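You operate a simulated robot arm through the tools that you are given. There is no shell and no other tool. Be economical: measure what you need, move in short steps, check, and stop when the job is done.

You run a simulated two-armed robot. Do the job below in one go: nothing can be reset, and whatever is moved stays where it is left.

JOB
Put one of the jars from the middle board of the long wire rack on the second board from the bottom of the long wire rack. Fetch the black tub from the shelf under the steel table and set it on the steel table. Turn the black water knob to 600 ml. Put the bottle labelled "rinse" from the top of the sealer table on the bench top and the bottle labelled "floor" on the small ledge on the side of the mixer. Put the clear jug from the top of the sealer table in the sink bowl. Take the grey bucket from the top of the long steel table and put it on the top of the small steel table. Take the small carton from the top of the long steel table and leave it on top of the white pack. Do these in any order. Set down upright: jar, bottle, clear jug, small carton.

It is judged by the outcome, as a careful person would: the job done as asked, and still so three seconds after it is handed in. It fails if anything else is knocked over, pushed out of place, dropped, spilled or broken.

ROBOT AND FRAMES
Two 7-joint arms with two-finger grippers on one trunk, on a base that drives. Base frame: it is fixed to the floor where the robot stands at the start and does not move with it; the origin is under the middle of the robot, x ahead of it, y to its left, z up. Readings come in cm, rad, newtons and seconds.
The left shoulder is at the start at [7, 13.9, 119.7], the right one opposite. Places, roughly: bench top [-150, 650, 80]; black tub (34x20x15 cm) [-140, 110, 30]; black water knob [-100, 310, 100]; clear bottle, green bottle, white bottle [25, 575, 100]; clear jug (15x10x15 cm) [40, 570, 90]; grey bucket (22x19x15 cm) [280, 600, 80]; jar [50, 0, 100]; second board of the long wire rack [70, 50, 60]; sink bowl [-80, 970, 70]; small carton [300, 650, 75]; small ledge on the side of the mixer (13x13 cm) [-94, 434, 70]; steel table [-150, 110, 90]; top of the small steel table [290, 790, 80]; white pack [275, 625, 75]. Payload 3.43 kg a hand.
The TCP of each hand is the grasp point between the finger pads, 3 cm short of the fingertips. In the tool frame z runs along the fingers and y along their closing line. Largest opening 10.4 cm; the body of the gripper starts 5.7 cm behind the TCP.
Orientation is that of the tool frame in the base frame, as [roll, pitch, yaw] about the fixed x, y, z axes, in that order (R = Rz(yaw) Ry(pitch) Rx(roll)). With the fingers straight down and closing along the base's y, the tool's x points along the base's -x, its y along +y and its z along -z.

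CONTROLS
- The arms move only by the tool arm_command. It takes "left_series", "right_series" or both (then of equal length, played together; a hand with none holds still); each is a list of rows, each an object of numbers (a shift or turn left out is 0, a gripper value left out holds the last): "rx", "ry", "rz": the turn, a rotation vector about the tool's x, y, z in rad; "tx", "ty", "tz": the shift along the tool's x, y, z in cm; "grip": the gripper command, from -1 (shut) to 1 (fully open), values between in proportion. In form: [{"rx": .., "ry": .., "rz": .., "tx": .., "ty": .., "tz": .., "grip": ..}, ...]. A call has 1 to 10 rows; each row is the pose to reach, as a shift and turn from the pose commanded when the call began, along the tool's axes at that moment. Each row takes 0.2 s and may step no farther than 5 cm and 0.15 rad from the row before; otherwise, or with a gripper value out of range, the whole call is refused. Where a pose cannot be reached the arm comes as near as it can. A force on the tool above 40 N (or 10 N above the force at the start of the call, whichever is more), or a blocked arm, ends the call early, and 0.2 s more pass. Each finger travels about 4.5 cm/s and halts on what it meets, pressing with about 32 N; the grip force reading is that of the motor and also rises with nothing between the fingers. The clock runs only during rows and for 0.2 s after the last one: add rows that repeat a pose to give the fingers time. It gives the time, the measured TCP pose, the force on the tool (base axes), the opening and the grip force at its end, in the units of the frame above (readings bear some noise), with the torque about the TCP (base axes, N m) and any sound that the robot's microphone picked up.
- Cameras (640 x 400 px; columns grow to the right, rows downward): "scene" is now at [13.63, 1.37, 142.41]; the picture's right is [0.13, -0.99, 0.00], its down [-0.59, -0.08, -0.80] and it looks along [0.79, 0.11, -0.60] (base axes); focal length 252 px, centre (320, 200). "left" rides on the left gripper at [6.7, -1.8, -9] in its tool frame; the picture's right is [0.25, 0.97, 0.00], its down [-0.73, 0.19, -0.66] and it looks along [-0.64, 0.17, 0.75] (tool axes); focal length 218 px, centre (320, 200). "right" rides on the right gripper at [6.7, 1.8, -9] in its tool frame; the picture's right is [-0.25, 0.97, 0.00], its down [-0.73, -0.19, -0.66] and it looks along [-0.64, -0.17, 0.75] (tool axes); focal length 218 px, centre (320, 200). There is no depth. A picture from a camera that has moved, and an enlarged one, comes with that camera's place and axes in the base frame and with its lens.
- camera(camera): a new picture of that camera. The clock stands still meanwhile.
- lift_body(by): slides the trunk up (or, below 0, down) by that many cm; the arms and the scene camera ride with it, the base frame stays. It gives what a move gives, with no picture.
- steer(legs): drives the robot by 1 to 6 legs, each [ahead, left, turn to the left] in cm, cm and rad, along the robot's own axes; the way and the turn of a leg run together, so that a leg with both is an arc; at most 150 cm and 3.142 rad a leg. The arms and the cameras ride along, it lands a little off, and it stops where it bumps. It gives what a move gives.
- turn_head(pan, tilt): turns the head with the scene camera to pan (to the left, within 1.501 rad either way) and tilt (down, from -0.506 to 1.204), counted from straight ahead of the robot. It gives what a move gives.
- inspect(camera, box): a new picture of the part [left, top, right, bottom] of that camera's present view, enlarged. The clock stands still meanwhile.
- sign_off(): hands the job in; it is judged then, once.

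Go step by step. Nothing tells you exact positions but the pictures and the camera data: compare them with the known pose of the tool, close in by small moves and look again before you grip or let go. The budget is 217 turns and 220 pictures, counting those below and the enlarged ones. Unless the task says otherwise, let go and move clear before handing in, and close with one line.

The tools are called after "Emit:" as a command line: name --argument value ..., lists and objects as JSON in quotes. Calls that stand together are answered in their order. arm_command: Moves the arms, as the interface text tells. Its arguments: {"type":"object","properties":{"left_series":{"type":"array"},"right_series":{"type":"array"}},"required":[]} The other tools are called the same way: lift_body (by) slides the trunk up or down; steer (legs) drives the base; turn_head (pan, tilt) turns the head that bears the scene camera; camera (camera) takes a picture; inspect (camera, box) takes an enlarged picture of a part of a camera's view; sign_off () hands the job in.

At the start:

```text
clock: 0.0
left_ee_pos: [39.69, 20.31, 127.07]
left_tool_rot: [-3.14, -0.001, -3.14]
left_force: [0.2, 0.0, 0.3]
left_ft_torque: [0.01, 0.0, 0.0]
left_opening: 10.41
left_grip_force: 0.0
right_ee_pos: [35.89, -11.7, 127.13]
right_tool_rot: [-3.141, 0.0, 3.141]
right_force: [-0.8, -0.9, 0.7]
right_ft_torque: [0.04, 0.03, 0.0]
right_opening: 10.41
right_grip_force: 0.0
trunk travel left (down, up): [-69.2, 24.8]
robot x, y, heading: [-0.17, -0.22, -0.008]
head pan, tilt: [0.134, 0.641]
```

scene: 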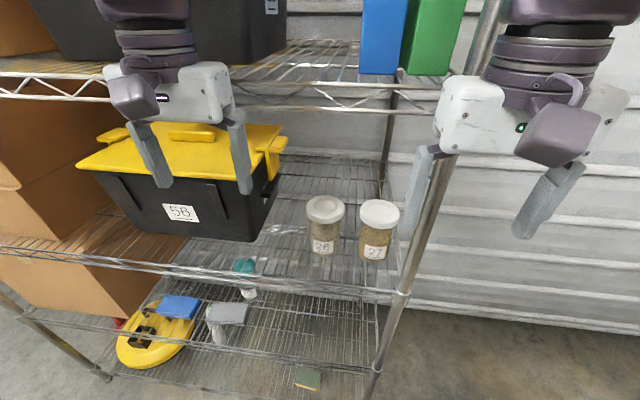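
right: 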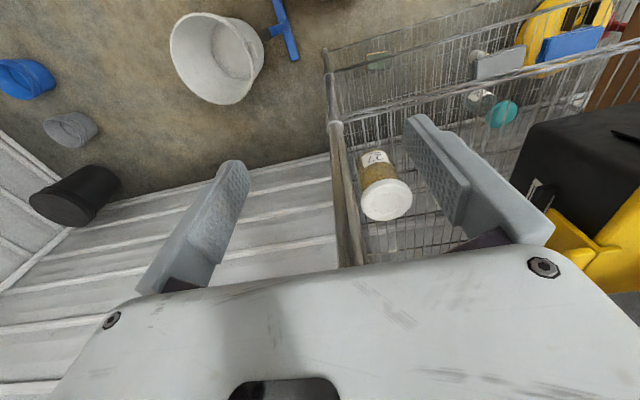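
left: 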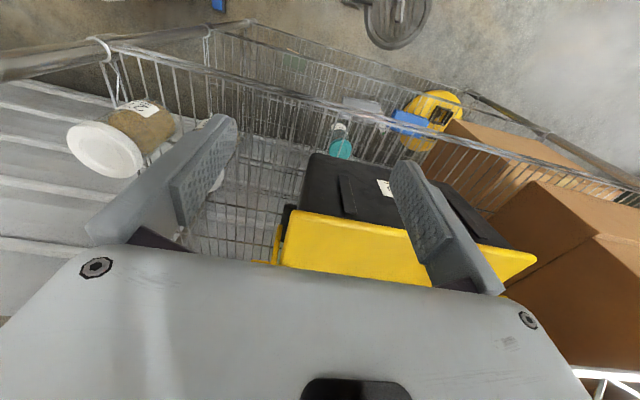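

The jars 26 and 27 stand on the middle board around [56, -5, 95..108]. I back off a little and roll the right hand half a turn so that its camera will ride on top when the fingers point forward.

Emit:
steer --legs '[[-20, 0, 0]]'

Emit:
arm_command --right_series '[{"rz": 0.15}, {"rz": 0.3}, {"rz": 0.45}, {"rz": 0.6}, {"rz": 0.75}, {"rz": 0.9}, {"rz": 1.05}, {"rz": 1.2}, {"rz": 1.35}, {"rz": 1.5}]' --left_series '[{"rz": -0.15}, {"rz": -0.3}, {"rz": -0.45}, {"rz": -0.6}, {"rz": -0.75}, {"rz": -0.9}, {"rz": -1.05}, {"rz": -1.2}, {"rz": -1.35}, {"rz": -1.5}]'

Emit:
arm_command --right_series '[{"rz": 0.15}, {"rz": 0.3}, {"rz": 0.45}, {"rz": 0.6}, {"rz": 0.75}, {"rz": 0.9}, {"rz": 1.05}, {"rz": 1.2}, {"rz": 1.35}, {"rz": 1.5}]' --left_series '[{"rz": -0.15}, {"rz": -0.3}, {"rz": -0.45}, {"rz": -0.6}, {"rz": -0.75}, {"rz": -0.9}, {"rz": -1.05}, {"rz": -1.2}, {"rz": -1.35}, {"rz": -1.5}]'

Emit:
camera --camera "scene"

```text
clock: 1.6
left_ee_pos: [19.78, 20.28, 126.89]
left_tool_rot: [-3.139, 0.0, -3.138]
left_force: [0.1, -0.1, 0.0]
left_ft_torque: [-0.02, 0.0, -0.01]
left_opening: 10.41
left_grip_force: 0.1
right_ee_pos: [16.17, -11.48, 126.97]
right_tool_rot: [-3.141, -0.003, -3.14]
right_force: [0.3, 0.0, 0.0]
right_ft_torque: [0.02, 0.07, -0.02]
right_opening: 10.39
right_grip_force: 0.2
trunk travel left (down, up): [-69.2, 24.8]
robot x, y, heading: [-19.94, -0.07, -0.001]
head pan, tilt: [0.134, 0.641]
```

```text
clock: 3.8
left_ee_pos: [21.4, 24.75, 132.14]
left_tool_rot: [-3.12, -0.002, -2.35]
left_force: [1.5, -1.8, 0.6]
left_ft_torque: [0.01, 0.0, -0.01]
left_opening: 10.38
left_grip_force: 0.0
left hand out of reach, approached as far as the arm can: row 3, 4, 5, 6, 7, 8, 9, 10
right_ee_pos: [15.44, -11.13, 132.99]
right_tool_rot: [-2.983, -0.13, 2.388]
right_force: [0.2, 0.9, 0.2]
right_ft_torque: [0.02, -0.02, 0.01]
right_opening: 10.4
right_grip_force: 0.0
right hand out of reach, approached as far as the arm can: row 1, 2, 3, 4, 5, 6, 7, 8, 9, 10
trunk travel left (down, up): [-69.2, 24.8]
robot x, y, heading: [-19.93, -0.06, 0.0]
head pan, tilt: [0.134, 0.641]
```

```text
clock: 6.0
left_ee_pos: [21.61, 24.85, 131.97]
left_tool_rot: [-3.12, -0.002, -2.352]
left_force: [0.7, 0.4, -0.4]
left_ft_torque: [0.02, 0.0, 0.03]
left_opening: 10.43
left_grip_force: 0.1
left hand out of reach, approached as far as the arm can: row 1, 2, 3, 4, 5, 6, 7, 8, 9, 10
right_ee_pos: [15.55, -10.97, 132.96]
right_tool_rot: [-2.983, -0.126, 2.392]
right_force: [0.2, -0.2, -0.3]
right_ft_torque: [0.02, -0.02, 0.0]
right_opening: 10.37
right_grip_force: 0.0
right hand out of reach, approached as far as the arm can: row 1, 2, 3, 4, 5, 6, 7, 8, 9, 10
trunk travel left (down, up): [-69.2, 24.8]
robot x, y, heading: [-20.24, 0.18, 0.002]
head pan, tilt: [0.134, 0.641]
```

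```text
216 pictures are left
camera scene: at [-6.4, 1.39, 142.41], right [0.14, -0.99, 0.0], down [-0.59, -0.08, -0.8], along [0.79, 0.11, -0.6], focal length 252 px, centre (320, 200)
```

scene: 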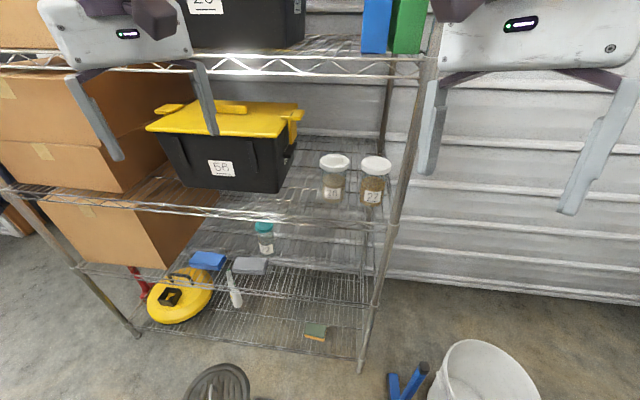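

The roll is limited at this height. I reach the hands lower and forward first, then try the roll the other way.

Emit:
arm_command --right_series '[{"rz": -0.15}, {"rz": -0.3, "tz": 3}, {"rz": -0.45, "tz": 7}, {"rz": -0.6, "tz": 11}, {"rz": -0.75, "tz": 15}, {"rz": -0.75, "tz": 20}, {"rz": -0.75, "tz": 25}]' --left_series '[{"rz": 0.15}, {"rz": 0.3, "tz": 3}, {"rz": 0.45, "tz": 7}, {"rz": 0.6, "tz": 11}, {"rz": 0.75, "tz": 15}, {"rz": 0.75, "tz": 20}, {"rz": 0.75, "tz": 25}]'

Emit:
arm_command --right_series '[{"rz": -0.15}, {"rz": -0.3}, {"rz": -0.45}, {"rz": -0.6}, {"rz": -0.75}, {"rz": -0.9}, {"rz": -1.05}, {"rz": -1.2}, {"rz": -1.35}, {"rz": -1.5}]' --left_series '[{"rz": 0.15}, {"rz": 0.3}, {"rz": 0.45}, {"rz": 0.6}, {"rz": 0.75}, {"rz": 0.9}, {"rz": 1.05}, {"rz": 1.2}, {"rz": 1.35}, {"rz": 1.5}]'

```text
clock: 7.6
left_ee_pos: [22.16, 24.64, 107.12]
left_tool_rot: [-3.12, 0.01, -3.099]
left_force: [0.1, 0.0, -0.7]
left_ft_torque: [-0.03, -0.01, 0.0]
left_opening: 10.39
left_grip_force: 0.0
right_ee_pos: [14.74, -17.9, 118.08]
right_tool_rot: [-3.113, -0.2, -3.136]
right_force: [0.0, 0.9, -0.9]
right_ft_torque: [-0.04, 0.05, -0.03]
right_opening: 10.41
right_grip_force: 0.0
right hand out of reach, approached as far as the arm can: row 2, 3, 4, 5, 6, 7
trunk travel left (down, up): [-69.2, 24.8]
robot x, y, heading: [-20.19, 0.03, 0.002]
head pan, tilt: [0.134, 0.641]
```

```text
clock: 9.8
left_ee_pos: [21.89, 24.52, 107.24]
left_tool_rot: [3.132, 0.019, 1.681]
left_force: [0.4, 0.0, -0.4]
left_ft_torque: [0.01, -0.02, 0.04]
left_opening: 10.4
left_grip_force: 0.0
right_ee_pos: [14.49, -18.29, 117.87]
right_tool_rot: [2.94, -0.042, -1.626]
right_force: [0.7, -0.3, -0.6]
right_ft_torque: [0.03, -0.02, 0.02]
right_opening: 10.39
right_grip_force: 0.1
trunk travel left (down, up): [-69.2, 24.8]
robot x, y, heading: [-20.1, 0.06, 0.001]
head pan, tilt: [0.134, 0.641]
```

That direction works; I continue the roll.

Emit:
arm_command --right_series '[{"rz": -0.15}, {"rz": -0.3}, {"rz": -0.45}, {"rz": -0.6}, {"rz": -0.75}, {"rz": -0.9}, {"rz": -1.05}, {"rz": -1.2}, {"rz": -1.35}, {"rz": -1.5}]' --left_series '[{"rz": 0.15}, {"rz": 0.3}, {"rz": 0.45}, {"rz": 0.6}, {"rz": 0.75}, {"rz": 0.9}, {"rz": 1.05}, {"rz": 1.2}, {"rz": 1.35}, {"rz": 1.5}]'

```text
clock: 12.0
left_ee_pos: [21.93, 24.58, 107.18]
left_tool_rot: [3.122, -0.009, 0.18]
left_force: [0.6, 0.3, 0.7]
left_ft_torque: [-0.01, 0.01, 0.02]
left_opening: 10.42
left_grip_force: 0.1
right_ee_pos: [14.54, -18.38, 117.86]
right_tool_rot: [3.083, 0.196, -0.137]
right_force: [-0.3, -0.5, -0.2]
right_ft_torque: [0.01, 0.0, 0.02]
right_opening: 10.4
right_grip_force: 0.0
trunk travel left (down, up): [-69.2, 24.8]
robot x, y, heading: [-20.02, -0.06, -0.0]
head pan, tilt: [0.134, 0.641]
```

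Both hands are rolled. Now I pitch the fingers forward, 15° below horizontal.

Emit:
arm_command --right_series '[{"ry": 0.15, "tx": 2}, {"ry": 0.3, "tx": 4}, {"ry": 0.45, "tx": 6}, {"ry": 0.6, "tx": 8}, {"ry": 0.75, "tx": 10}, {"ry": 0.9, "tx": 11}, {"ry": 1.05, "tx": 12}, {"ry": 1.2, "tx": 12}, {"ry": 1.35, "tx": 12}, {"ry": 1.5, "tx": 12}]' --left_series '[{"ry": 0.13, "tx": 1}, {"ry": 0.26, "tx": 2}, {"ry": 0.39, "tx": 3}, {"ry": 0.52, "tx": 4}, {"ry": 0.65, "tx": 5}, {"ry": 0.78, "tx": 5}, {"ry": 0.91, "tx": 5}, {"ry": 1.04, "tx": 5}, {"ry": 1.17, "tx": 5}, {"ry": 1.3, "tx": 5}]'

Emit:
turn_head --pan -0.1 --tilt 0.6

Emit:
camera --camera "scene"

Emit:
camera --camera "right"

```text
clock: 14.2
left_ee_pos: [32.82, 29.24, 110.14]
left_tool_rot: [3.04, -1.238, 0.265]
left_force: [-0.8, 1.2, 0.1]
left_ft_torque: [-0.05, -0.02, -0.08]
left_opening: 10.38
left_grip_force: 0.0
left hand out of reach, approached as far as the arm can: row 6, 7, 8, 9, 10
right_ee_pos: [33.24, -17.51, 115.69]
right_tool_rot: [2.906, -1.294, 0.103]
right_force: [0.6, 0.4, 0.3]
right_ft_torque: [-0.02, 0.03, -0.11]
right_opening: 10.41
right_grip_force: 0.0
right hand out of reach, approached as far as the arm can: row 7, 8, 9, 10
trunk travel left (down, up): [-69.2, 24.8]
robot x, y, heading: [-20.14, -0.37, 0.001]
head pan, tilt: [0.134, 0.641]
```

```text
clock: 15.0
left_ee_pos: [32.84, 28.25, 110.46]
left_tool_rot: [3.071, -1.238, 0.235]
left_force: [0.3, 1.1, -0.3]
left_ft_torque: [0.04, 0.04, 0.0]
left_opening: 10.39
left_grip_force: 0.0
right_ee_pos: [33.35, -18.55, 115.43]
right_tool_rot: [2.939, -1.291, 0.065]
right_force: [1.1, 0.0, -0.1]
right_ft_torque: [-0.03, 0.01, 0.01]
right_opening: 10.39
right_grip_force: 0.0
trunk travel left (down, up): [-69.2, 24.8]
robot x, y, heading: [-20.07, 0.18, 0.005]
head pan, tilt: [-0.099, 0.6]
```

```text
215 pictures are left
camera scene: at [-6.19, -0.75, 142.76], right [-0.1, -1.0, 0.0], down [-0.56, 0.06, -0.82], along [0.82, -0.08, -0.57], focal length 252 px, centre (320, 200)
```

scene: 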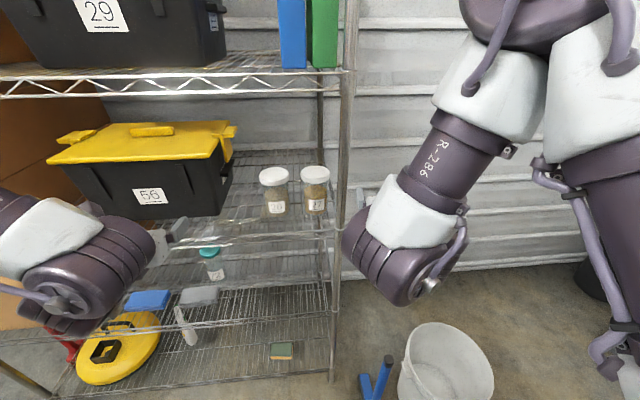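

```text
214 pictures are left
camera right: at [26.31, -18.96, 124.43], right [-0.19, -0.96, -0.19], down [-0.8, 0.27, -0.53], along [0.56, 0.05, -0.82], focal length 218 px, centre (320, 200)
```

right: 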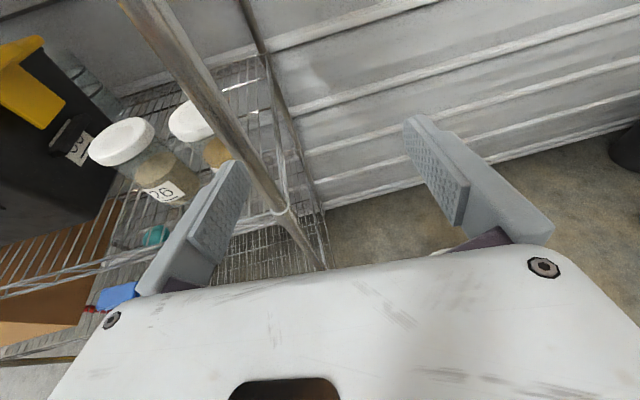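

Jar 26 (y≈6) has more free room than 27. I line the right hand up with it: base left 23, trunk down 15, and small orientation fix.

Emit:
steer --legs '[[0, 23, 0]]'

Emit:
lift_body --by -14

Emit:
arm_command --right_series '[{"rx": 0.134, "rz": 0.02}, {"rx": 0.134, "rz": 0.02}]'

Emit:
camera --camera "right"

Emit:
camera --camera "scene"

```text
clock: 16.7
left_ee_pos: [32.93, 51.39, 110.52]
left_tool_rot: [3.068, -1.237, 0.233]
left_force: [0.2, 0.5, -0.6]
left_ft_torque: [0.0, 0.02, 0.03]
left_opening: 10.39
left_grip_force: 0.1
right_ee_pos: [33.21, 4.43, 115.52]
right_tool_rot: [2.938, -1.292, 0.064]
right_force: [0.0, -0.3, -0.2]
right_ft_torque: [-0.02, -0.03, 0.04]
right_opening: 10.41
right_grip_force: 0.3
trunk travel left (down, up): [-69.2, 24.8]
robot x, y, heading: [-20.28, 23.41, -0.0]
head pan, tilt: [-0.099, 0.6]
```

```text
clock: 18.4
left_ee_pos: [32.92, 51.43, 96.47]
left_tool_rot: [3.068, -1.237, 0.234]
left_force: [1.1, 0.0, 0.9]
left_ft_torque: [-0.06, 0.01, 0.02]
left_opening: 10.38
left_grip_force: 0.1
right_ee_pos: [33.16, 4.57, 101.54]
right_tool_rot: [2.935, -1.292, 0.068]
right_force: [0.3, 0.8, -0.2]
right_ft_torque: [-0.02, -0.01, -0.01]
right_opening: 10.41
right_grip_force: 0.1
trunk travel left (down, up): [-55.2, 38.8]
robot x, y, heading: [-19.94, 23.32, 0.0]
head pan, tilt: [-0.099, 0.6]
```

```text
clock: 19.0
left_ee_pos: [32.95, 51.51, 96.34]
left_tool_rot: [3.06, -1.236, 0.24]
left_force: [-0.5, 0.2, -0.1]
left_ft_torque: [0.0, -0.02, -0.04]
left_opening: 10.39
left_grip_force: 0.0
right_ee_pos: [33.46, 4.88, 101.53]
right_tool_rot: [3.137, -1.294, 0.0]
right_force: [0.2, 0.6, 1.1]
right_ft_torque: [-0.03, 0.01, -0.03]
right_opening: 10.4
right_grip_force: 0.0
trunk travel left (down, up): [-55.2, 38.8]
robot x, y, heading: [-20.26, 23.52, -0.005]
head pan, tilt: [-0.099, 0.6]
```

```text
213 pictures are left
camera right: at [26.59, 3.1, 110.47], right [-0.07, -0.97, -0.24], down [-0.83, 0.19, -0.52], along [0.55, 0.16, -0.82], focal length 218 px, centre (320, 200)
```

right: 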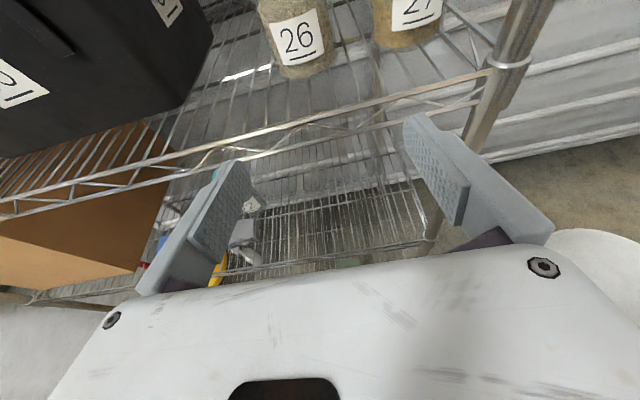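

```text
212 pictures are left
camera scene: at [-6.25, 22.77, 128.77], right [-0.1, -1.0, 0.0], down [-0.56, 0.05, -0.82], along [0.82, -0.08, -0.57], focal length 252 px, centre (320, 200)
```

scene: 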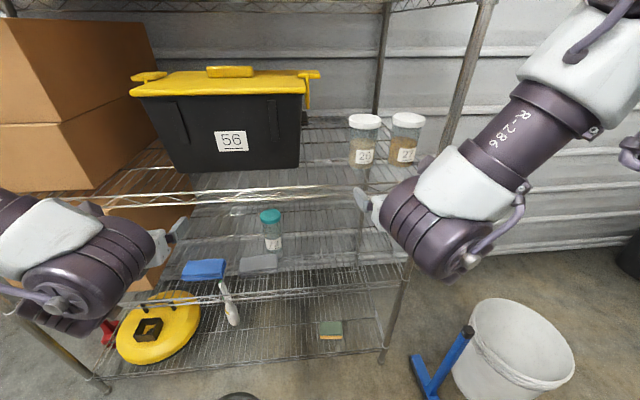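

Jar 26 stands about [55.5, 5.8], body mid-height z≈102. I drive in 12 cm and correct sideways, with the fingers narrowed to about 9.6 cm.

Emit:
steer --legs '[[12, 0, 0]]'

Emit:
arm_command --right_series '[{"ty": -0.9, "grip": 0.84}, {"ty": -0.9, "grip": 0.84}]'

Emit:
camera --camera "right"

```text
clock: 20.0
left_ee_pos: [39.47, 50.86, 96.5]
left_tool_rot: [3.052, -1.238, 0.23]
left_force: [-6.2, 2.8, 1.3]
left_ft_torque: [-0.05, -0.03, -0.27]
left_opening: 10.06
left_grip_force: 0.0
right_ee_pos: [40.26, 4.67, 101.53]
right_tool_rot: [-3.14, -1.292, -0.009]
right_force: [-0.1, 0.6, -0.1]
right_ft_torque: [-0.01, 0.01, 0.02]
right_opening: 10.42
right_grip_force: 0.2
trunk travel left (down, up): [-55.2, 38.8]
robot x, y, heading: [-13.05, 23.19, 0.001]
head pan, tilt: [-0.099, 0.6]
stopped in leg 1: the force on the tool passed its limit at 116 N (the readings are from after the stop); the commanded pose is now the measured one
```

```text
clock: 20.6
left_ee_pos: [39.53, 50.87, 96.62]
left_tool_rot: [3.05, -1.236, 0.228]
left_force: [-8.1, 3.2, -0.1]
left_ft_torque: [-0.01, 0.03, -0.32]
left_opening: 10.03
left_grip_force: 0.1
right_ee_pos: [40.38, 5.49, 101.55]
right_tool_rot: [3.141, -1.293, -0.007]
right_force: [-0.3, -0.1, 0.4]
right_ft_torque: [0.01, 0.0, 0.04]
right_opening: 9.58
right_grip_force: 0.0
trunk travel left (down, up): [-55.2, 38.8]
robot x, y, heading: [-12.97, 22.89, -0.003]
head pan, tilt: [-0.099, 0.6]
```

```text
211 pictures are left
camera right: at [33.46, 3.82, 110.47], right [-0.08, -0.97, -0.24], down [-0.83, 0.2, -0.52], along [0.55, 0.16, -0.82], focal length 218 px, centre (320, 200)
```

right: 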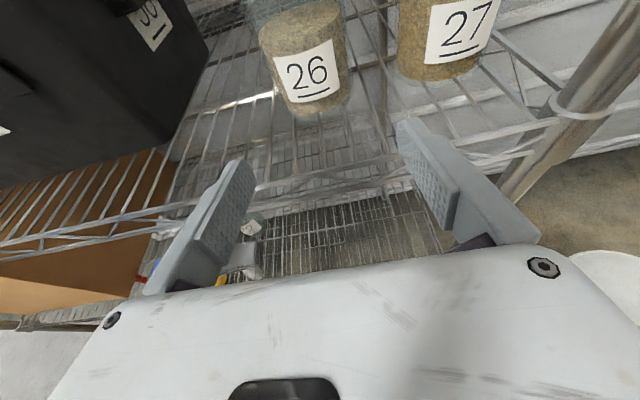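

The left hand bumped something at y≈51 (carton or board). I draw the left hand back and check what it touched.

Emit:
arm_command --left_series '[{"tz": -3}, {"tz": -7}, {"tz": -10}]'

Emit:
turn_head --pan 0.5 --tilt 0.6

Emit:
camera --camera "scene"

Emit:
camera --camera "left"

```text
clock: 21.5
left_ee_pos: [39.55, 50.4, 97.21]
left_tool_rot: [3.075, -1.223, 0.21]
left_force: [-7.6, -0.6, 4.3]
left_ft_torque: [-0.23, -0.18, -0.44]
left_opening: 10.21
left_grip_force: 0.0
left hand out of reach, approached as far as the arm can: row 1, 2, 3
right_ee_pos: [40.32, 5.61, 101.61]
right_tool_rot: [3.141, -1.294, -0.006]
right_force: [0.5, 0.1, 0.3]
right_ft_torque: [-0.04, 0.01, 0.0]
right_opening: 9.56
right_grip_force: 0.0
trunk travel left (down, up): [-55.2, 38.8]
robot x, y, heading: [-13.12, 23.29, -0.0]
head pan, tilt: [-0.099, 0.6]
stopped in row 3 (left hand): the force on the tool passed its limit at 44 N (the readings are from after the stop); the commanded pose is now the measured one
```

```text
clock: 22.5
left_ee_pos: [39.39, 50.42, 97.36]
left_tool_rot: [3.078, -1.223, 0.206]
left_force: [-8.7, 0.1, 3.0]
left_ft_torque: [-0.09, -0.08, -0.47]
left_opening: 10.17
left_grip_force: 0.0
right_ee_pos: [40.39, 5.55, 101.61]
right_tool_rot: [-3.141, -1.295, -0.007]
right_force: [-0.2, 0.5, -0.3]
right_ft_torque: [-0.02, -0.01, -0.04]
right_opening: 9.59
right_grip_force: 0.1
trunk travel left (down, up): [-55.2, 38.8]
robot x, y, heading: [-13.28, 23.05, 0.001]
head pan, tilt: [0.499, 0.6]
```

```text
210 pictures are left
camera scene: at [-0.52, 27.64, 128.79], right [0.48, -0.88, 0.0], down [-0.5, -0.27, -0.83], along [0.73, 0.39, -0.56], focal length 252 px, centre (320, 200)
```

scene: 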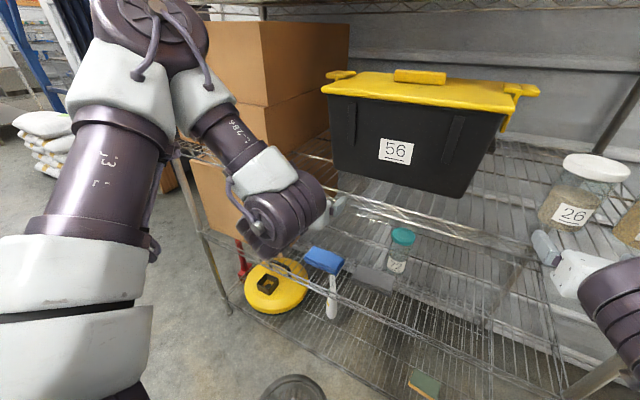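

```text
209 pictures are left
camera left: at [33.18, 51.42, 106.58], right [0.22, -0.94, 0.26], down [-0.83, -0.32, -0.46], along [0.51, -0.11, -0.85], focal length 218 px, centre (320, 200)
```

left: 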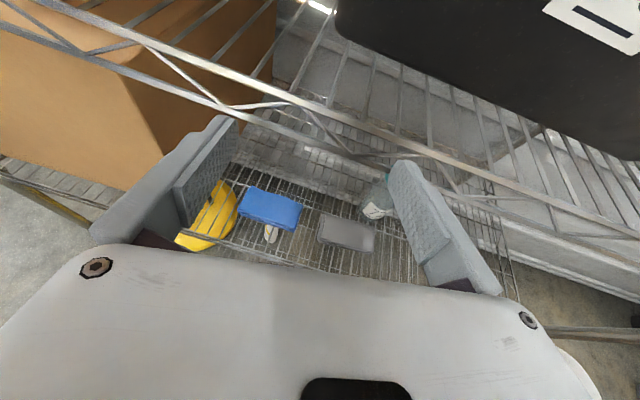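

The left fingertips only met the board's front rim. I back the base off and raise the left hand above tub-safe height away from the rack.

Emit:
steer --legs '[[-9, 0, 0]]'

Emit:
arm_command --left_series '[{"tx": 4}, {"tx": 8}, {"tx": 12}, {"tx": 16}, {"tx": 16, "ry": -0.15}, {"tx": 16, "ry": -0.3}, {"tx": 16, "ry": -0.45}, {"tx": 16, "ry": -0.6}, {"tx": 16, "ry": -0.75}, {"tx": 16, "ry": -0.9}]'

Emit:
camera --camera "scene"

```text
clock: 23.6
left_ee_pos: [30.74, 50.33, 97.25]
left_tool_rot: [3.077, -1.225, 0.21]
left_force: [0.2, 0.1, 0.4]
left_ft_torque: [0.01, -0.01, -0.03]
left_opening: 10.42
left_grip_force: 0.0
right_ee_pos: [31.4, 5.6, 101.43]
right_tool_rot: [3.141, -1.294, -0.008]
right_force: [-0.8, -0.3, 0.9]
right_ft_torque: [0.0, -0.01, -0.02]
right_opening: 9.57
right_grip_force: 0.0
trunk travel left (down, up): [-55.2, 38.8]
robot x, y, heading: [-21.82, 23.22, 0.003]
head pan, tilt: [0.499, 0.6]
```

```text
clock: 25.8
left_ee_pos: [36.15, 51.42, 112.2]
left_tool_rot: [3.121, -0.322, 0.152]
left_force: [0.5, -0.3, 0.2]
left_ft_torque: [0.02, 0.04, 0.02]
left_opening: 10.39
left_grip_force: 0.1
right_ee_pos: [31.46, 5.44, 101.42]
right_tool_rot: [-3.138, -1.292, -0.012]
right_force: [-1.5, -0.1, 0.5]
right_ft_torque: [0.01, -0.03, 0.01]
right_opening: 9.6
right_grip_force: 0.3
trunk travel left (down, up): [-55.2, 38.8]
robot x, y, heading: [-21.61, 23.15, 0.0]
head pan, tilt: [0.499, 0.6]
```

```text
208 pictures are left
camera scene: at [-9.13, 27.49, 128.76], right [0.48, -0.88, 0.0], down [-0.5, -0.27, -0.82], along [0.72, 0.4, -0.57], focal length 252 px, centre (320, 200)
```

scene: 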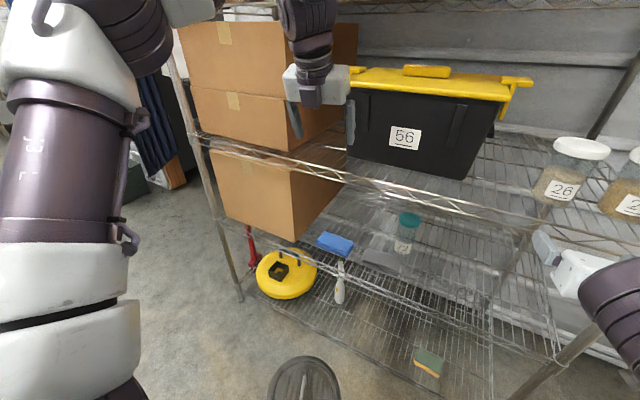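

I pull the left hand well back toward the body.

Emit:
arm_command --left_series '[{"tx": -4}, {"tx": -8}, {"tx": -12}, {"tx": -16, "ry": -0.1}, {"tx": -20, "ry": -0.2}, {"tx": -24, "ry": -0.3}, {"tx": -26, "ry": -0.3}]'

Emit:
steer --legs '[[9, 0, 0]]'

Emit:
camera --camera "right"

```text
clock: 27.4
left_ee_pos: [11.67, 47.76, 104.0]
left_tool_rot: [3.121, -0.023, 0.147]
left_force: [0.2, 0.1, -0.3]
left_ft_torque: [-0.03, 0.02, 0.01]
left_opening: 10.41
left_grip_force: 0.0
right_ee_pos: [31.57, 5.55, 101.4]
right_tool_rot: [3.141, -1.294, -0.007]
right_force: [0.4, -0.3, 0.4]
right_ft_torque: [0.02, 0.0, 0.0]
right_opening: 9.59
right_grip_force: 0.0
trunk travel left (down, up): [-55.2, 38.8]
robot x, y, heading: [-22.08, 23.12, -0.002]
head pan, tilt: [0.499, 0.6]
```

```text
clock: 28.5
left_ee_pos: [20.69, 47.75, 104.02]
left_tool_rot: [3.118, -0.022, 0.148]
left_force: [0.7, -0.7, -0.9]
left_ft_torque: [0.01, 0.02, -0.03]
left_opening: 10.43
left_grip_force: 0.0
right_ee_pos: [40.49, 5.49, 101.48]
right_tool_rot: [-3.14, -1.292, -0.006]
right_force: [0.2, -0.2, 1.0]
right_ft_torque: [0.01, -0.04, -0.02]
right_opening: 9.55
right_grip_force: 0.1
trunk travel left (down, up): [-55.2, 38.8]
robot x, y, heading: [-12.9, 23.17, -0.003]
head pan, tilt: [0.499, 0.6]
```

```text
207 pictures are left
camera right: at [33.61, 3.81, 110.41], right [-0.08, -0.97, -0.24], down [-0.83, 0.2, -0.52], along [0.55, 0.16, -0.82], focal length 218 px, centre (320, 200)
```

right: 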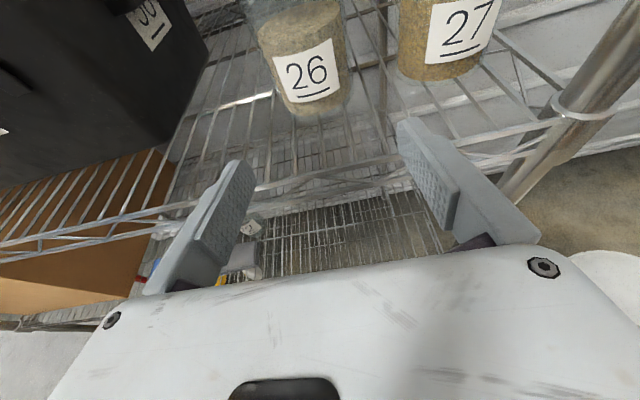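

Nearly aligned; I shift 0.5 left and 0.6 up, drive in 8 cm more, then look.

Emit:
arm_command --right_series '[{"ty": -0.5, "tx": 0.6, "tz": -0.15}, {"ty": -0.5, "tx": 0.6, "tz": -0.15}]'

Emit:
steer --legs '[[8, 0, 0]]'

Emit:
camera --camera "right"

```text
clock: 29.1
left_ee_pos: [20.77, 47.84, 103.95]
left_tool_rot: [3.121, -0.022, 0.146]
left_force: [0.7, 0.4, -0.1]
left_ft_torque: [0.01, 0.0, 0.0]
left_opening: 10.4
left_grip_force: 0.0
right_ee_pos: [40.63, 5.92, 102.14]
right_tool_rot: [-3.142, -1.291, -0.009]
right_force: [0.3, 0.2, 0.3]
right_ft_torque: [0.01, -0.01, -0.01]
right_opening: 9.57
right_grip_force: 0.0
trunk travel left (down, up): [-55.2, 38.8]
robot x, y, heading: [-12.91, 23.5, 0.001]
head pan, tilt: [0.499, 0.6]
```

```text
clock: 30.3
left_ee_pos: [27.1, 47.48, 103.88]
left_tool_rot: [3.12, -0.024, 0.149]
left_force: [0.0, -0.4, 0.4]
left_ft_torque: [-0.01, 0.03, 0.02]
left_opening: 10.43
left_grip_force: 0.0
right_ee_pos: [47.11, 5.74, 102.05]
right_tool_rot: [3.139, -1.291, 0.0]
right_force: [0.0, 0.2, -0.2]
right_ft_torque: [0.0, 0.05, 0.02]
right_opening: 9.56
right_grip_force: 0.1
trunk travel left (down, up): [-55.2, 38.8]
robot x, y, heading: [-6.53, 22.75, 0.005]
head pan, tilt: [0.499, 0.6]
stopped in leg 1: the robot was blocked; the commanded pose is now the measured one
```

```text
206 pictures are left
camera right: at [40.2, 3.99, 111.03], right [-0.07, -0.97, -0.24], down [-0.83, 0.19, -0.52], along [0.55, 0.16, -0.82], focal length 218 px, centre (320, 200)
```

right: 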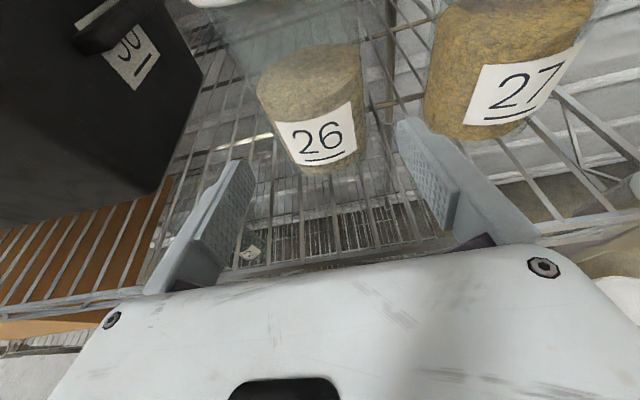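

The base got blocked; I look at the floor ahead-left to see by what.

Emit:
turn_head --pan 0.3 --tilt 1.2

Emit:
camera --camera "scene"

```text
clock: 31.3
left_ee_pos: [27.15, 47.41, 103.9]
left_tool_rot: [3.121, -0.021, 0.15]
left_force: [0.3, 0.2, 0.0]
left_ft_torque: [0.02, 0.01, 0.01]
left_opening: 10.4
left_grip_force: 0.1
right_ee_pos: [47.12, 5.69, 102.03]
right_tool_rot: [3.14, -1.29, -0.003]
right_force: [0.5, -0.3, -0.6]
right_ft_torque: [0.02, -0.01, 0.02]
right_opening: 9.57
right_grip_force: 0.1
trunk travel left (down, up): [-55.2, 38.8]
robot x, y, heading: [-6.5, 22.67, 0.002]
head pan, tilt: [0.3, 1.201]
```

```text
205 pictures are left
camera scene: at [3.86, 24.63, 124.32], right [0.3, -0.95, 0.0], down [-0.89, -0.28, -0.36], along [0.35, 0.11, -0.93], focal length 252 px, centre (320, 200)
```

scene: 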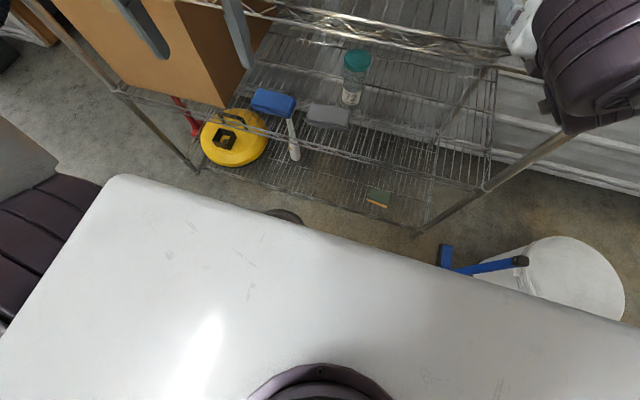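

Something low on the floor (black round item) stopped the base; I'll not push further. The arm reaches the remaining 8.3 cm.

Emit:
arm_command --right_series '[{"tz": 2, "tx": 0.6}, {"tz": 4, "tx": 1.15}, {"tz": 6, "tx": 1.7}, {"tz": 8, "tx": 2.3}]'

Emit:
camera --camera "right"

```text
clock: 32.3
left_ee_pos: [27.16, 47.24, 103.81]
left_tool_rot: [3.121, -0.021, 0.149]
left_force: [-0.3, 0.5, 0.2]
left_ft_torque: [0.05, 0.01, 0.0]
left_opening: 10.41
left_grip_force: 0.1
right_ee_pos: [55.51, 5.62, 102.02]
right_tool_rot: [-3.138, -1.289, -0.007]
right_force: [0.0, 0.2, -0.2]
right_ft_torque: [0.0, -0.01, -0.01]
right_opening: 9.59
right_grip_force: 0.0
trunk travel left (down, up): [-55.2, 38.8]
robot x, y, heading: [-6.46, 22.97, 0.004]
head pan, tilt: [0.3, 1.201]
```

```text
204 pictures are left
camera right: at [48.69, 3.87, 110.93], right [-0.07, -0.97, -0.24], down [-0.83, 0.19, -0.52], along [0.55, 0.16, -0.82], focal length 218 px, centre (320, 200)
```

right: 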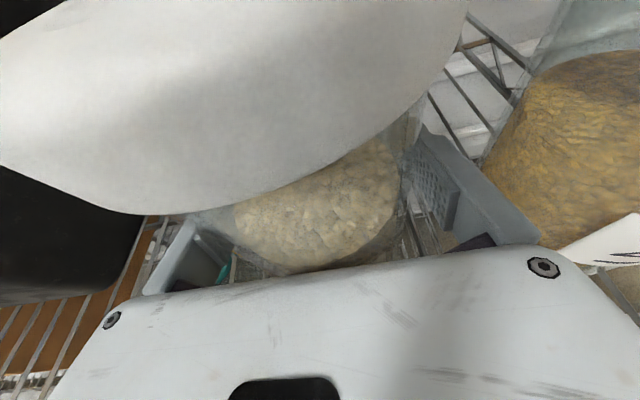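

The jar is between the pads; I close.

Emit:
arm_command --right_series '[{"grip": -1}, {"grip": -1}, {"grip": -1}, {"grip": -1}, {"grip": -1}]'

Emit:
arm_command --right_series '[{"tx": 1, "tz": -0.3, "grip": -1}, {"tx": 2, "tz": -0.55, "grip": -1}, {"tx": 2.5, "tz": -0.7, "grip": -1}]'

Emit:
camera --camera "right"

```text
clock: 33.5
left_ee_pos: [27.09, 47.31, 103.92]
left_tool_rot: [3.12, -0.02, 0.151]
left_force: [-0.7, -0.4, 0.9]
left_ft_torque: [-0.01, 0.01, 0.01]
left_opening: 10.4
left_grip_force: 0.1
right_ee_pos: [55.53, 5.74, 102.05]
right_tool_rot: [-3.141, -1.291, -0.007]
right_force: [1.4, -0.6, 1.5]
right_ft_torque: [0.01, -0.07, -0.02]
right_opening: 6.88
right_grip_force: 31.9
trunk travel left (down, up): [-55.2, 38.8]
robot x, y, heading: [-6.43, 22.66, -0.001]
head pan, tilt: [0.3, 1.201]
```

```text
clock: 34.3
left_ee_pos: [27.2, 47.38, 104.07]
left_tool_rot: [3.119, -0.021, 0.151]
left_force: [0.0, 0.3, 0.1]
left_ft_torque: [0.02, 0.01, -0.03]
left_opening: 10.36
left_grip_force: 0.1
right_ee_pos: [55.56, 5.68, 104.53]
right_tool_rot: [3.141, -1.289, -0.004]
right_force: [0.5, -0.6, -3.0]
right_ft_torque: [-0.01, -0.06, -0.02]
right_opening: 6.89
right_grip_force: 32.2
trunk travel left (down, up): [-55.2, 38.8]
robot x, y, heading: [-6.39, 22.77, 0.002]
head pan, tilt: [0.3, 1.201]
```

```text
203 pictures are left
camera right: at [48.67, 3.89, 113.55], right [-0.07, -0.97, -0.24], down [-0.83, 0.19, -0.52], along [0.55, 0.16, -0.82], focal length 218 px, centre (320, 200)
```

right: 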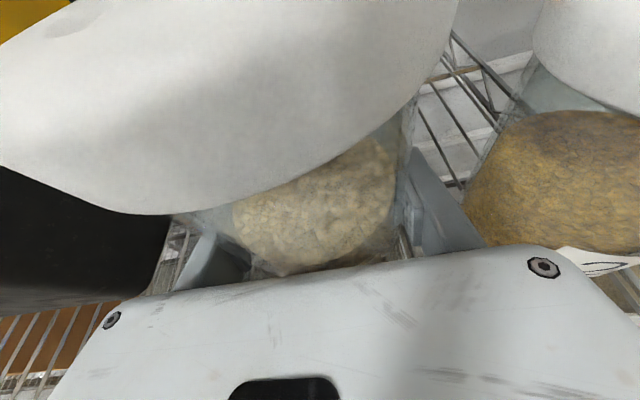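

Jar held. I back out straight and look at the lower board.

Emit:
steer --legs '[[-24, 0, 0]]'

Emit:
lift_body --by -25

Emit:
turn_head --pan -0.1 --tilt 0.6

Emit:
camera --camera "scene"

Emit:
camera --camera "right"

```text
clock: 36.1
left_ee_pos: [3.18, 47.28, 104.06]
left_tool_rot: [3.119, -0.021, 0.149]
left_force: [-1.0, 0.6, -0.4]
left_ft_torque: [0.0, 0.01, 0.01]
left_opening: 10.39
left_grip_force: 0.1
right_ee_pos: [31.51, 5.5, 104.6]
right_tool_rot: [3.141, -1.29, -0.005]
right_force: [0.2, -0.1, -2.9]
right_ft_torque: [-0.02, -0.11, -0.02]
right_opening: 6.85
right_grip_force: 31.6
trunk travel left (down, up): [-55.2, 38.8]
robot x, y, heading: [-30.29, 22.45, 0.002]
head pan, tilt: [0.3, 1.201]
```

```text
clock: 38.6
left_ee_pos: [3.14, 47.27, 78.84]
left_tool_rot: [3.122, -0.02, 0.147]
left_force: [0.1, -0.3, -0.8]
left_ft_torque: [0.0, -0.01, 0.0]
left_opening: 10.4
left_grip_force: 0.0
right_ee_pos: [31.48, 5.53, 79.68]
right_tool_rot: [3.141, -1.29, -0.005]
right_force: [0.9, -0.6, -3.8]
right_ft_torque: [0.01, -0.02, 0.01]
right_opening: 6.9
right_grip_force: 32.0
trunk travel left (down, up): [-30.2, 63.8]
robot x, y, heading: [-30.44, 23.03, 0.001]
head pan, tilt: [0.3, 1.201]
```

```text
clock: 39.6
left_ee_pos: [3.23, 47.07, 78.93]
left_tool_rot: [3.121, -0.02, 0.149]
left_force: [0.1, -0.6, 0.2]
left_ft_torque: [0.0, -0.01, 0.0]
left_opening: 10.35
left_grip_force: 0.1
right_ee_pos: [31.47, 5.57, 79.63]
right_tool_rot: [-3.14, -1.29, -0.005]
right_force: [0.6, 0.2, -4.0]
right_ft_torque: [0.02, -0.02, 0.0]
right_opening: 6.86
right_grip_force: 31.9
trunk travel left (down, up): [-30.2, 63.8]
robot x, y, heading: [-30.47, 22.64, -0.0]
head pan, tilt: [-0.099, 0.6]
```

```text
202 pictures are left
camera scene: at [-16.67, 22.02, 103.76], right [-0.1, -1.0, 0.0], down [-0.56, 0.06, -0.82], along [0.82, -0.08, -0.57], focal length 252 px, centre (320, 200)
```

scene: 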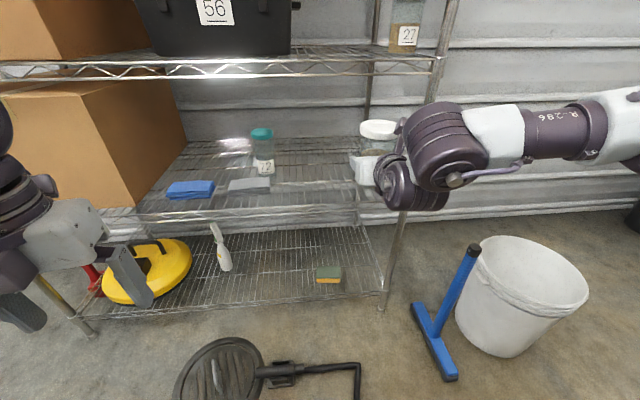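

```text
201 pictures are left
camera right: at [24.59, 3.77, 88.56], right [-0.08, -0.97, -0.24], down [-0.83, 0.2, -0.52], along [0.55, 0.16, -0.82], focal length 218 px, centre (320, 200)
```

right: 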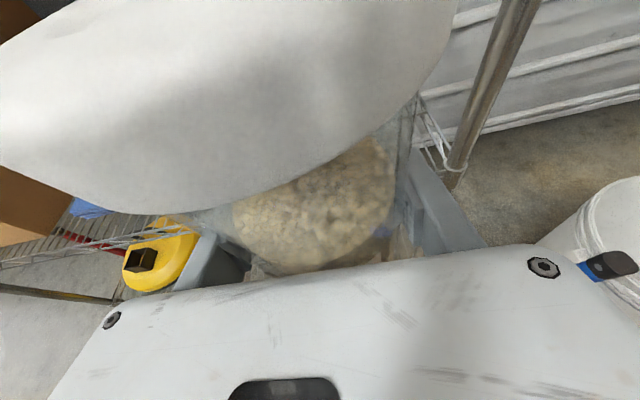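

Second board is at about z 54–55.5 and its right part (y −5…25) is free. I lower to TCP z≈65 and drive in.

Emit:
lift_body --by -14

Emit:
inspect --camera "scene" --box '[240, 90, 440, 215]'

Emit:
steer --legs '[[20, 0, 0]]'

Emit:
camera --camera "scene"

Emit:
camera --camera "right"

```text
clock: 41.3
left_ee_pos: [3.13, 47.17, 64.96]
left_tool_rot: [3.12, -0.021, 0.151]
left_force: [0.0, -0.2, -0.2]
left_ft_torque: [0.02, 0.03, -0.02]
left_opening: 10.42
left_grip_force: 0.0
right_ee_pos: [31.29, 5.59, 65.59]
right_tool_rot: [-3.141, -1.292, -0.003]
right_force: [-0.3, 0.2, -3.1]
right_ft_torque: [0.03, -0.06, 0.0]
right_opening: 6.9
right_grip_force: 32.1
trunk travel left (down, up): [-16.2, 77.8]
robot x, y, heading: [-30.51, 22.61, 0.002]
head pan, tilt: [-0.099, 0.6]
```

```text
3.20 times, centred on (340, 152) of scene
camera zoom: at [-16.69, 22.01, 89.77], right [-0.1, -1.0, 0.0], down [-0.56, 0.06, -0.82], along [0.82, -0.08, -0.57], focal length 807 px, centre (256, 352)
```

zoom: 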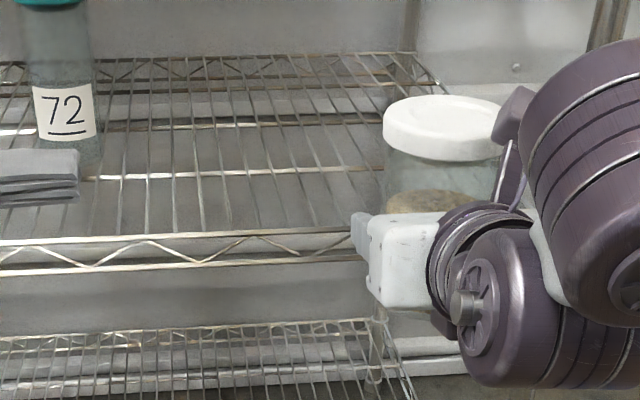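

```text
clock: 42.9
left_ee_pos: [23.0, 47.19, 64.92]
left_tool_rot: [3.122, -0.021, 0.149]
left_force: [1.1, -0.2, 1.4]
left_ft_torque: [0.01, 0.03, -0.02]
left_opening: 10.42
left_grip_force: 0.0
right_ee_pos: [51.38, 5.46, 65.47]
right_tool_rot: [-3.141, -1.289, -0.004]
right_force: [0.1, -1.3, -3.2]
right_ft_torque: [0.05, -0.02, -0.01]
right_opening: 6.87
right_grip_force: 32.2
trunk travel left (down, up): [-16.2, 77.8]
robot x, y, heading: [-10.72, 22.37, 0.007]
head pan, tilt: [-0.099, 0.6]
```

```text
199 pictures are left
camera scene: at [3.25, 22.04, 89.76], right [-0.1, -1.0, 0.0], down [-0.56, 0.06, -0.82], along [0.82, -0.08, -0.57], focal length 252 px, centre (320, 200)
```

scene: 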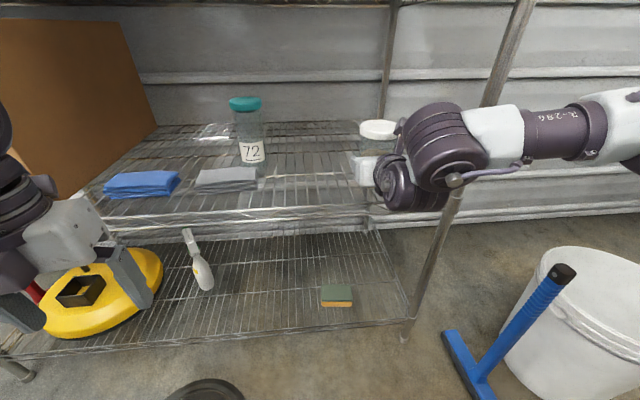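

```text
198 pictures are left
camera right: at [44.5, 3.81, 74.53], right [-0.08, -0.97, -0.24], down [-0.83, 0.2, -0.52], along [0.55, 0.16, -0.82], focal length 218 px, centre (320, 200)
```

right: 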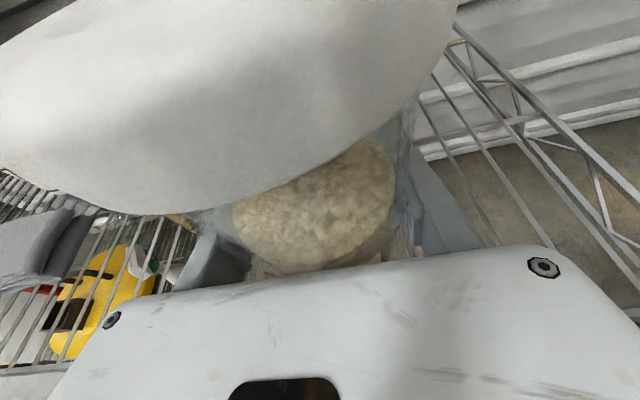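

Jar bottom is ~2 cm above the board. I move 3 cm further in and lower gently.

Emit:
arm_command --right_series '[{"tz": 2.9, "tx": 0.8}, {"tz": 3.1, "tx": 0.2}, {"tz": 3.2, "tx": -0.1}]'

Emit:
arm_command --right_series '[{"tx": -0.2, "tz": 0.06}, {"tx": -0.4, "tz": 0.12}]'

Emit:
arm_command --right_series '[{"tx": -0.2, "tz": 0.06}, {"tx": -0.4, "tz": 0.12}]'

```text
clock: 43.7
left_ee_pos: [23.09, 47.27, 64.91]
left_tool_rot: [3.121, -0.02, 0.147]
left_force: [-0.5, 0.3, -0.1]
left_ft_torque: [-0.01, 0.03, 0.02]
left_opening: 10.39
left_grip_force: 0.0
right_ee_pos: [54.38, 5.53, 64.54]
right_tool_rot: [3.14, -1.291, -0.006]
right_force: [0.5, 0.0, -2.7]
right_ft_torque: [-0.01, -0.02, 0.0]
right_opening: 6.87
right_grip_force: 32.6
trunk travel left (down, up): [-16.2, 77.8]
robot x, y, heading: [-10.39, 22.92, -0.0]
head pan, tilt: [-0.099, 0.6]
```

```text
clock: 44.3
left_ee_pos: [23.09, 47.33, 64.87]
left_tool_rot: [3.122, -0.02, 0.149]
left_force: [-0.3, 1.0, 0.4]
left_ft_torque: [-0.02, 0.0, -0.01]
left_opening: 10.4
left_grip_force: 0.1
right_ee_pos: [54.35, 5.52, 64.2]
right_tool_rot: [3.14, -1.289, -0.005]
right_force: [0.5, -0.2, -3.9]
right_ft_torque: [-0.01, -0.03, 0.01]
right_opening: 6.89
right_grip_force: 31.5
trunk travel left (down, up): [-16.2, 77.8]
robot x, y, heading: [-10.52, 22.77, 0.003]
head pan, tilt: [-0.099, 0.6]
```

```text
clock: 44.9
left_ee_pos: [22.99, 47.27, 65.01]
left_tool_rot: [3.119, -0.02, 0.148]
left_force: [0.2, -0.3, -0.5]
left_ft_torque: [-0.01, -0.02, -0.01]
left_opening: 10.39
left_grip_force: 0.1
right_ee_pos: [54.26, 5.59, 64.1]
right_tool_rot: [-3.139, -1.295, -0.009]
right_force: [2.8, -2.1, 5.9]
right_ft_torque: [-0.09, 0.31, 0.1]
right_opening: 6.88
right_grip_force: 32.4
trunk travel left (down, up): [-16.2, 77.8]
robot x, y, heading: [-10.97, 22.63, 0.006]
head pan, tilt: [-0.099, 0.6]
```

Contact felt (force turned upward). I open the fingers and back out straight.

Emit:
arm_command --right_series '[{"grip": -0.2}, {"grip": 0.6}, {"grip": 0.84}, {"grip": 0.84}, {"grip": 0.84}]'

Emit:
steer --legs '[[-25, 0, 0]]'

Emit:
camera --camera "scene"

```text
clock: 46.1
left_ee_pos: [23.0, 47.22, 64.93]
left_tool_rot: [3.121, -0.021, 0.149]
left_force: [-0.6, -0.4, -0.7]
left_ft_torque: [-0.01, 0.01, -0.01]
left_opening: 10.39
left_grip_force: 0.0
right_ee_pos: [54.31, 5.53, 63.8]
right_tool_rot: [3.14, -1.289, -0.005]
right_force: [-0.6, -0.3, 0.9]
right_ft_torque: [-0.01, 0.0, 0.0]
right_opening: 9.54
right_grip_force: 0.0
trunk travel left (down, up): [-16.2, 77.8]
robot x, y, heading: [-10.52, 22.5, 0.002]
head pan, tilt: [-0.099, 0.6]
```

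```text
clock: 47.9
left_ee_pos: [-1.93, 47.18, 65.06]
left_tool_rot: [3.121, -0.02, 0.148]
left_force: [0.1, 0.3, 0.1]
left_ft_torque: [0.03, -0.02, 0.06]
left_opening: 10.41
left_grip_force: 0.0
right_ee_pos: [29.3, 5.41, 63.78]
right_tool_rot: [3.14, -1.292, -0.005]
right_force: [0.0, -0.2, 0.3]
right_ft_torque: [0.0, 0.0, 0.03]
right_opening: 9.56
right_grip_force: 0.0
trunk travel left (down, up): [-16.2, 77.8]
robot x, y, heading: [-35.83, 22.21, 0.0]
head pan, tilt: [-0.099, 0.6]
```

```text
197 pictures are left
camera scene: at [-21.87, 22.01, 89.78], right [-0.1, -1.0, 0.0], down [-0.56, 0.06, -0.83], along [0.82, -0.08, -0.56], focal length 252 px, centre (320, 200)
```

scene: 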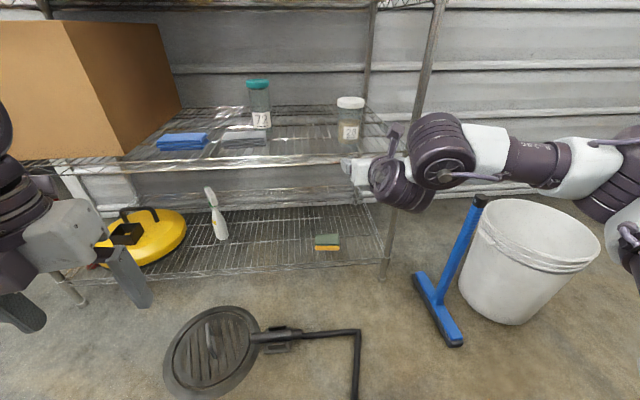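

The jar stands upright on the second board. Next the tub: I raise the trunk, turn left and look toward the steel table.

Emit:
lift_body --by 40

Emit:
steer --legs '[[-15, 0, 0], [0, 0, 1.57]]'

Emit:
turn_head --pan 0.7 --tilt 0.45

Emit:
camera --camera "scene"

Emit:
turn_head --pan 0 --tilt 0.3

Emit:
camera --camera "scene"

```text
clock: 51.8
left_ee_pos: [-1.99, 47.21, 104.86]
left_tool_rot: [3.12, -0.022, 0.149]
left_force: [-0.9, 0.2, -0.1]
left_ft_torque: [-0.01, -0.01, -0.01]
left_opening: 10.42
left_grip_force: 0.0
right_ee_pos: [29.33, 5.52, 103.9]
right_tool_rot: [3.141, -1.29, -0.004]
right_force: [0.2, 0.7, 0.3]
right_ft_torque: [-0.01, -0.01, 0.02]
right_opening: 9.58
right_grip_force: 0.0
trunk travel left (down, up): [-56.2, 37.8]
robot x, y, heading: [-35.56, 22.54, 0.004]
head pan, tilt: [-0.099, 0.6]
```

```text
clock: 56.9
left_ee_pos: [-75.16, 56.45, 105.01]
left_tool_rot: [3.12, -0.02, 1.713]
left_force: [-0.2, 0.1, -0.4]
left_ft_torque: [0.01, 0.02, 0.01]
left_opening: 10.38
left_grip_force: 0.1
right_ee_pos: [-32.95, 87.5, 103.85]
right_tool_rot: [3.14, -1.29, 1.559]
right_force: [0.3, 0.0, 0.6]
right_ft_torque: [0.03, 0.02, -0.03]
right_opening: 9.58
right_grip_force: 0.0
trunk travel left (down, up): [-56.2, 37.8]
robot x, y, heading: [-50.52, 22.65, 1.565]
head pan, tilt: [-0.099, 0.6]
```

```text
clock: 58.1
left_ee_pos: [-75.0, 56.5, 104.91]
left_tool_rot: [3.12, -0.022, 1.713]
left_force: [-0.5, 0.5, -0.9]
left_ft_torque: [0.0, 0.01, 0.0]
left_opening: 10.41
left_grip_force: 0.1
right_ee_pos: [-33.03, 87.46, 103.8]
right_tool_rot: [3.139, -1.291, 1.559]
right_force: [0.4, 0.4, -0.2]
right_ft_torque: [0.0, -0.01, 0.02]
right_opening: 9.58
right_grip_force: 0.1
trunk travel left (down, up): [-56.2, 37.8]
robot x, y, heading: [-50.48, 22.6, 1.567]
head pan, tilt: [0.7, 0.45]
```

```text
196 pictures are left
camera scene: at [-56.53, 34.94, 131.13], right [0.77, 0.64, 0.0], down [0.28, -0.34, -0.9], along [-0.58, 0.69, -0.44], focal length 252 px, centre (320, 200)
```

scene: 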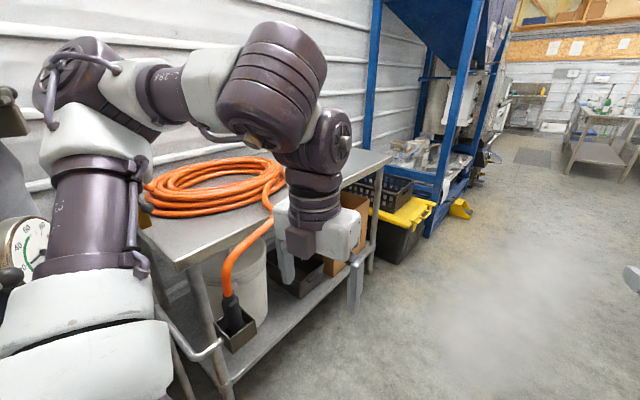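

```text
clock: 59.1
left_ee_pos: [-75.01, 56.44, 104.87]
left_tool_rot: [3.118, -0.021, 1.713]
left_force: [0.5, 0.2, 0.3]
left_ft_torque: [0.0, -0.01, 0.01]
left_opening: 10.43
left_grip_force: 0.0
right_ee_pos: [-32.95, 87.53, 103.74]
right_tool_rot: [3.14, -1.289, 1.559]
right_force: [-0.5, -0.1, -0.5]
right_ft_torque: [-0.02, 0.01, -0.01]
right_opening: 9.58
right_grip_force: 0.1
trunk travel left (down, up): [-56.2, 37.8]
robot x, y, heading: [-50.63, 22.44, 1.564]
head pan, tilt: [0.0, 0.3]
```

```text
195 pictures are left
camera scene: at [-50.61, 37.21, 132.52], right [1.0, 0.0, 0.0], down [0.0, -0.3, -0.96], along [0.0, 0.96, -0.3], focal length 252 px, centre (320, 200)
```

scene: 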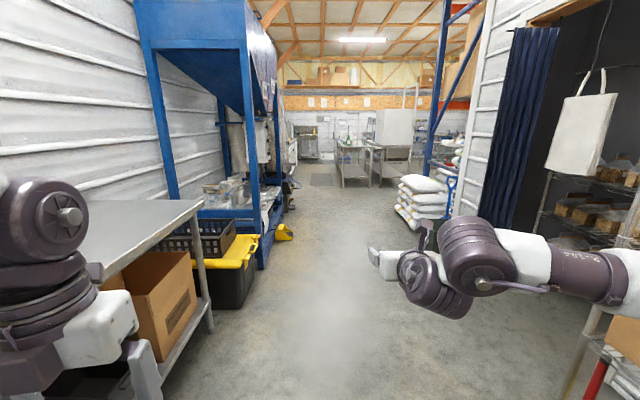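

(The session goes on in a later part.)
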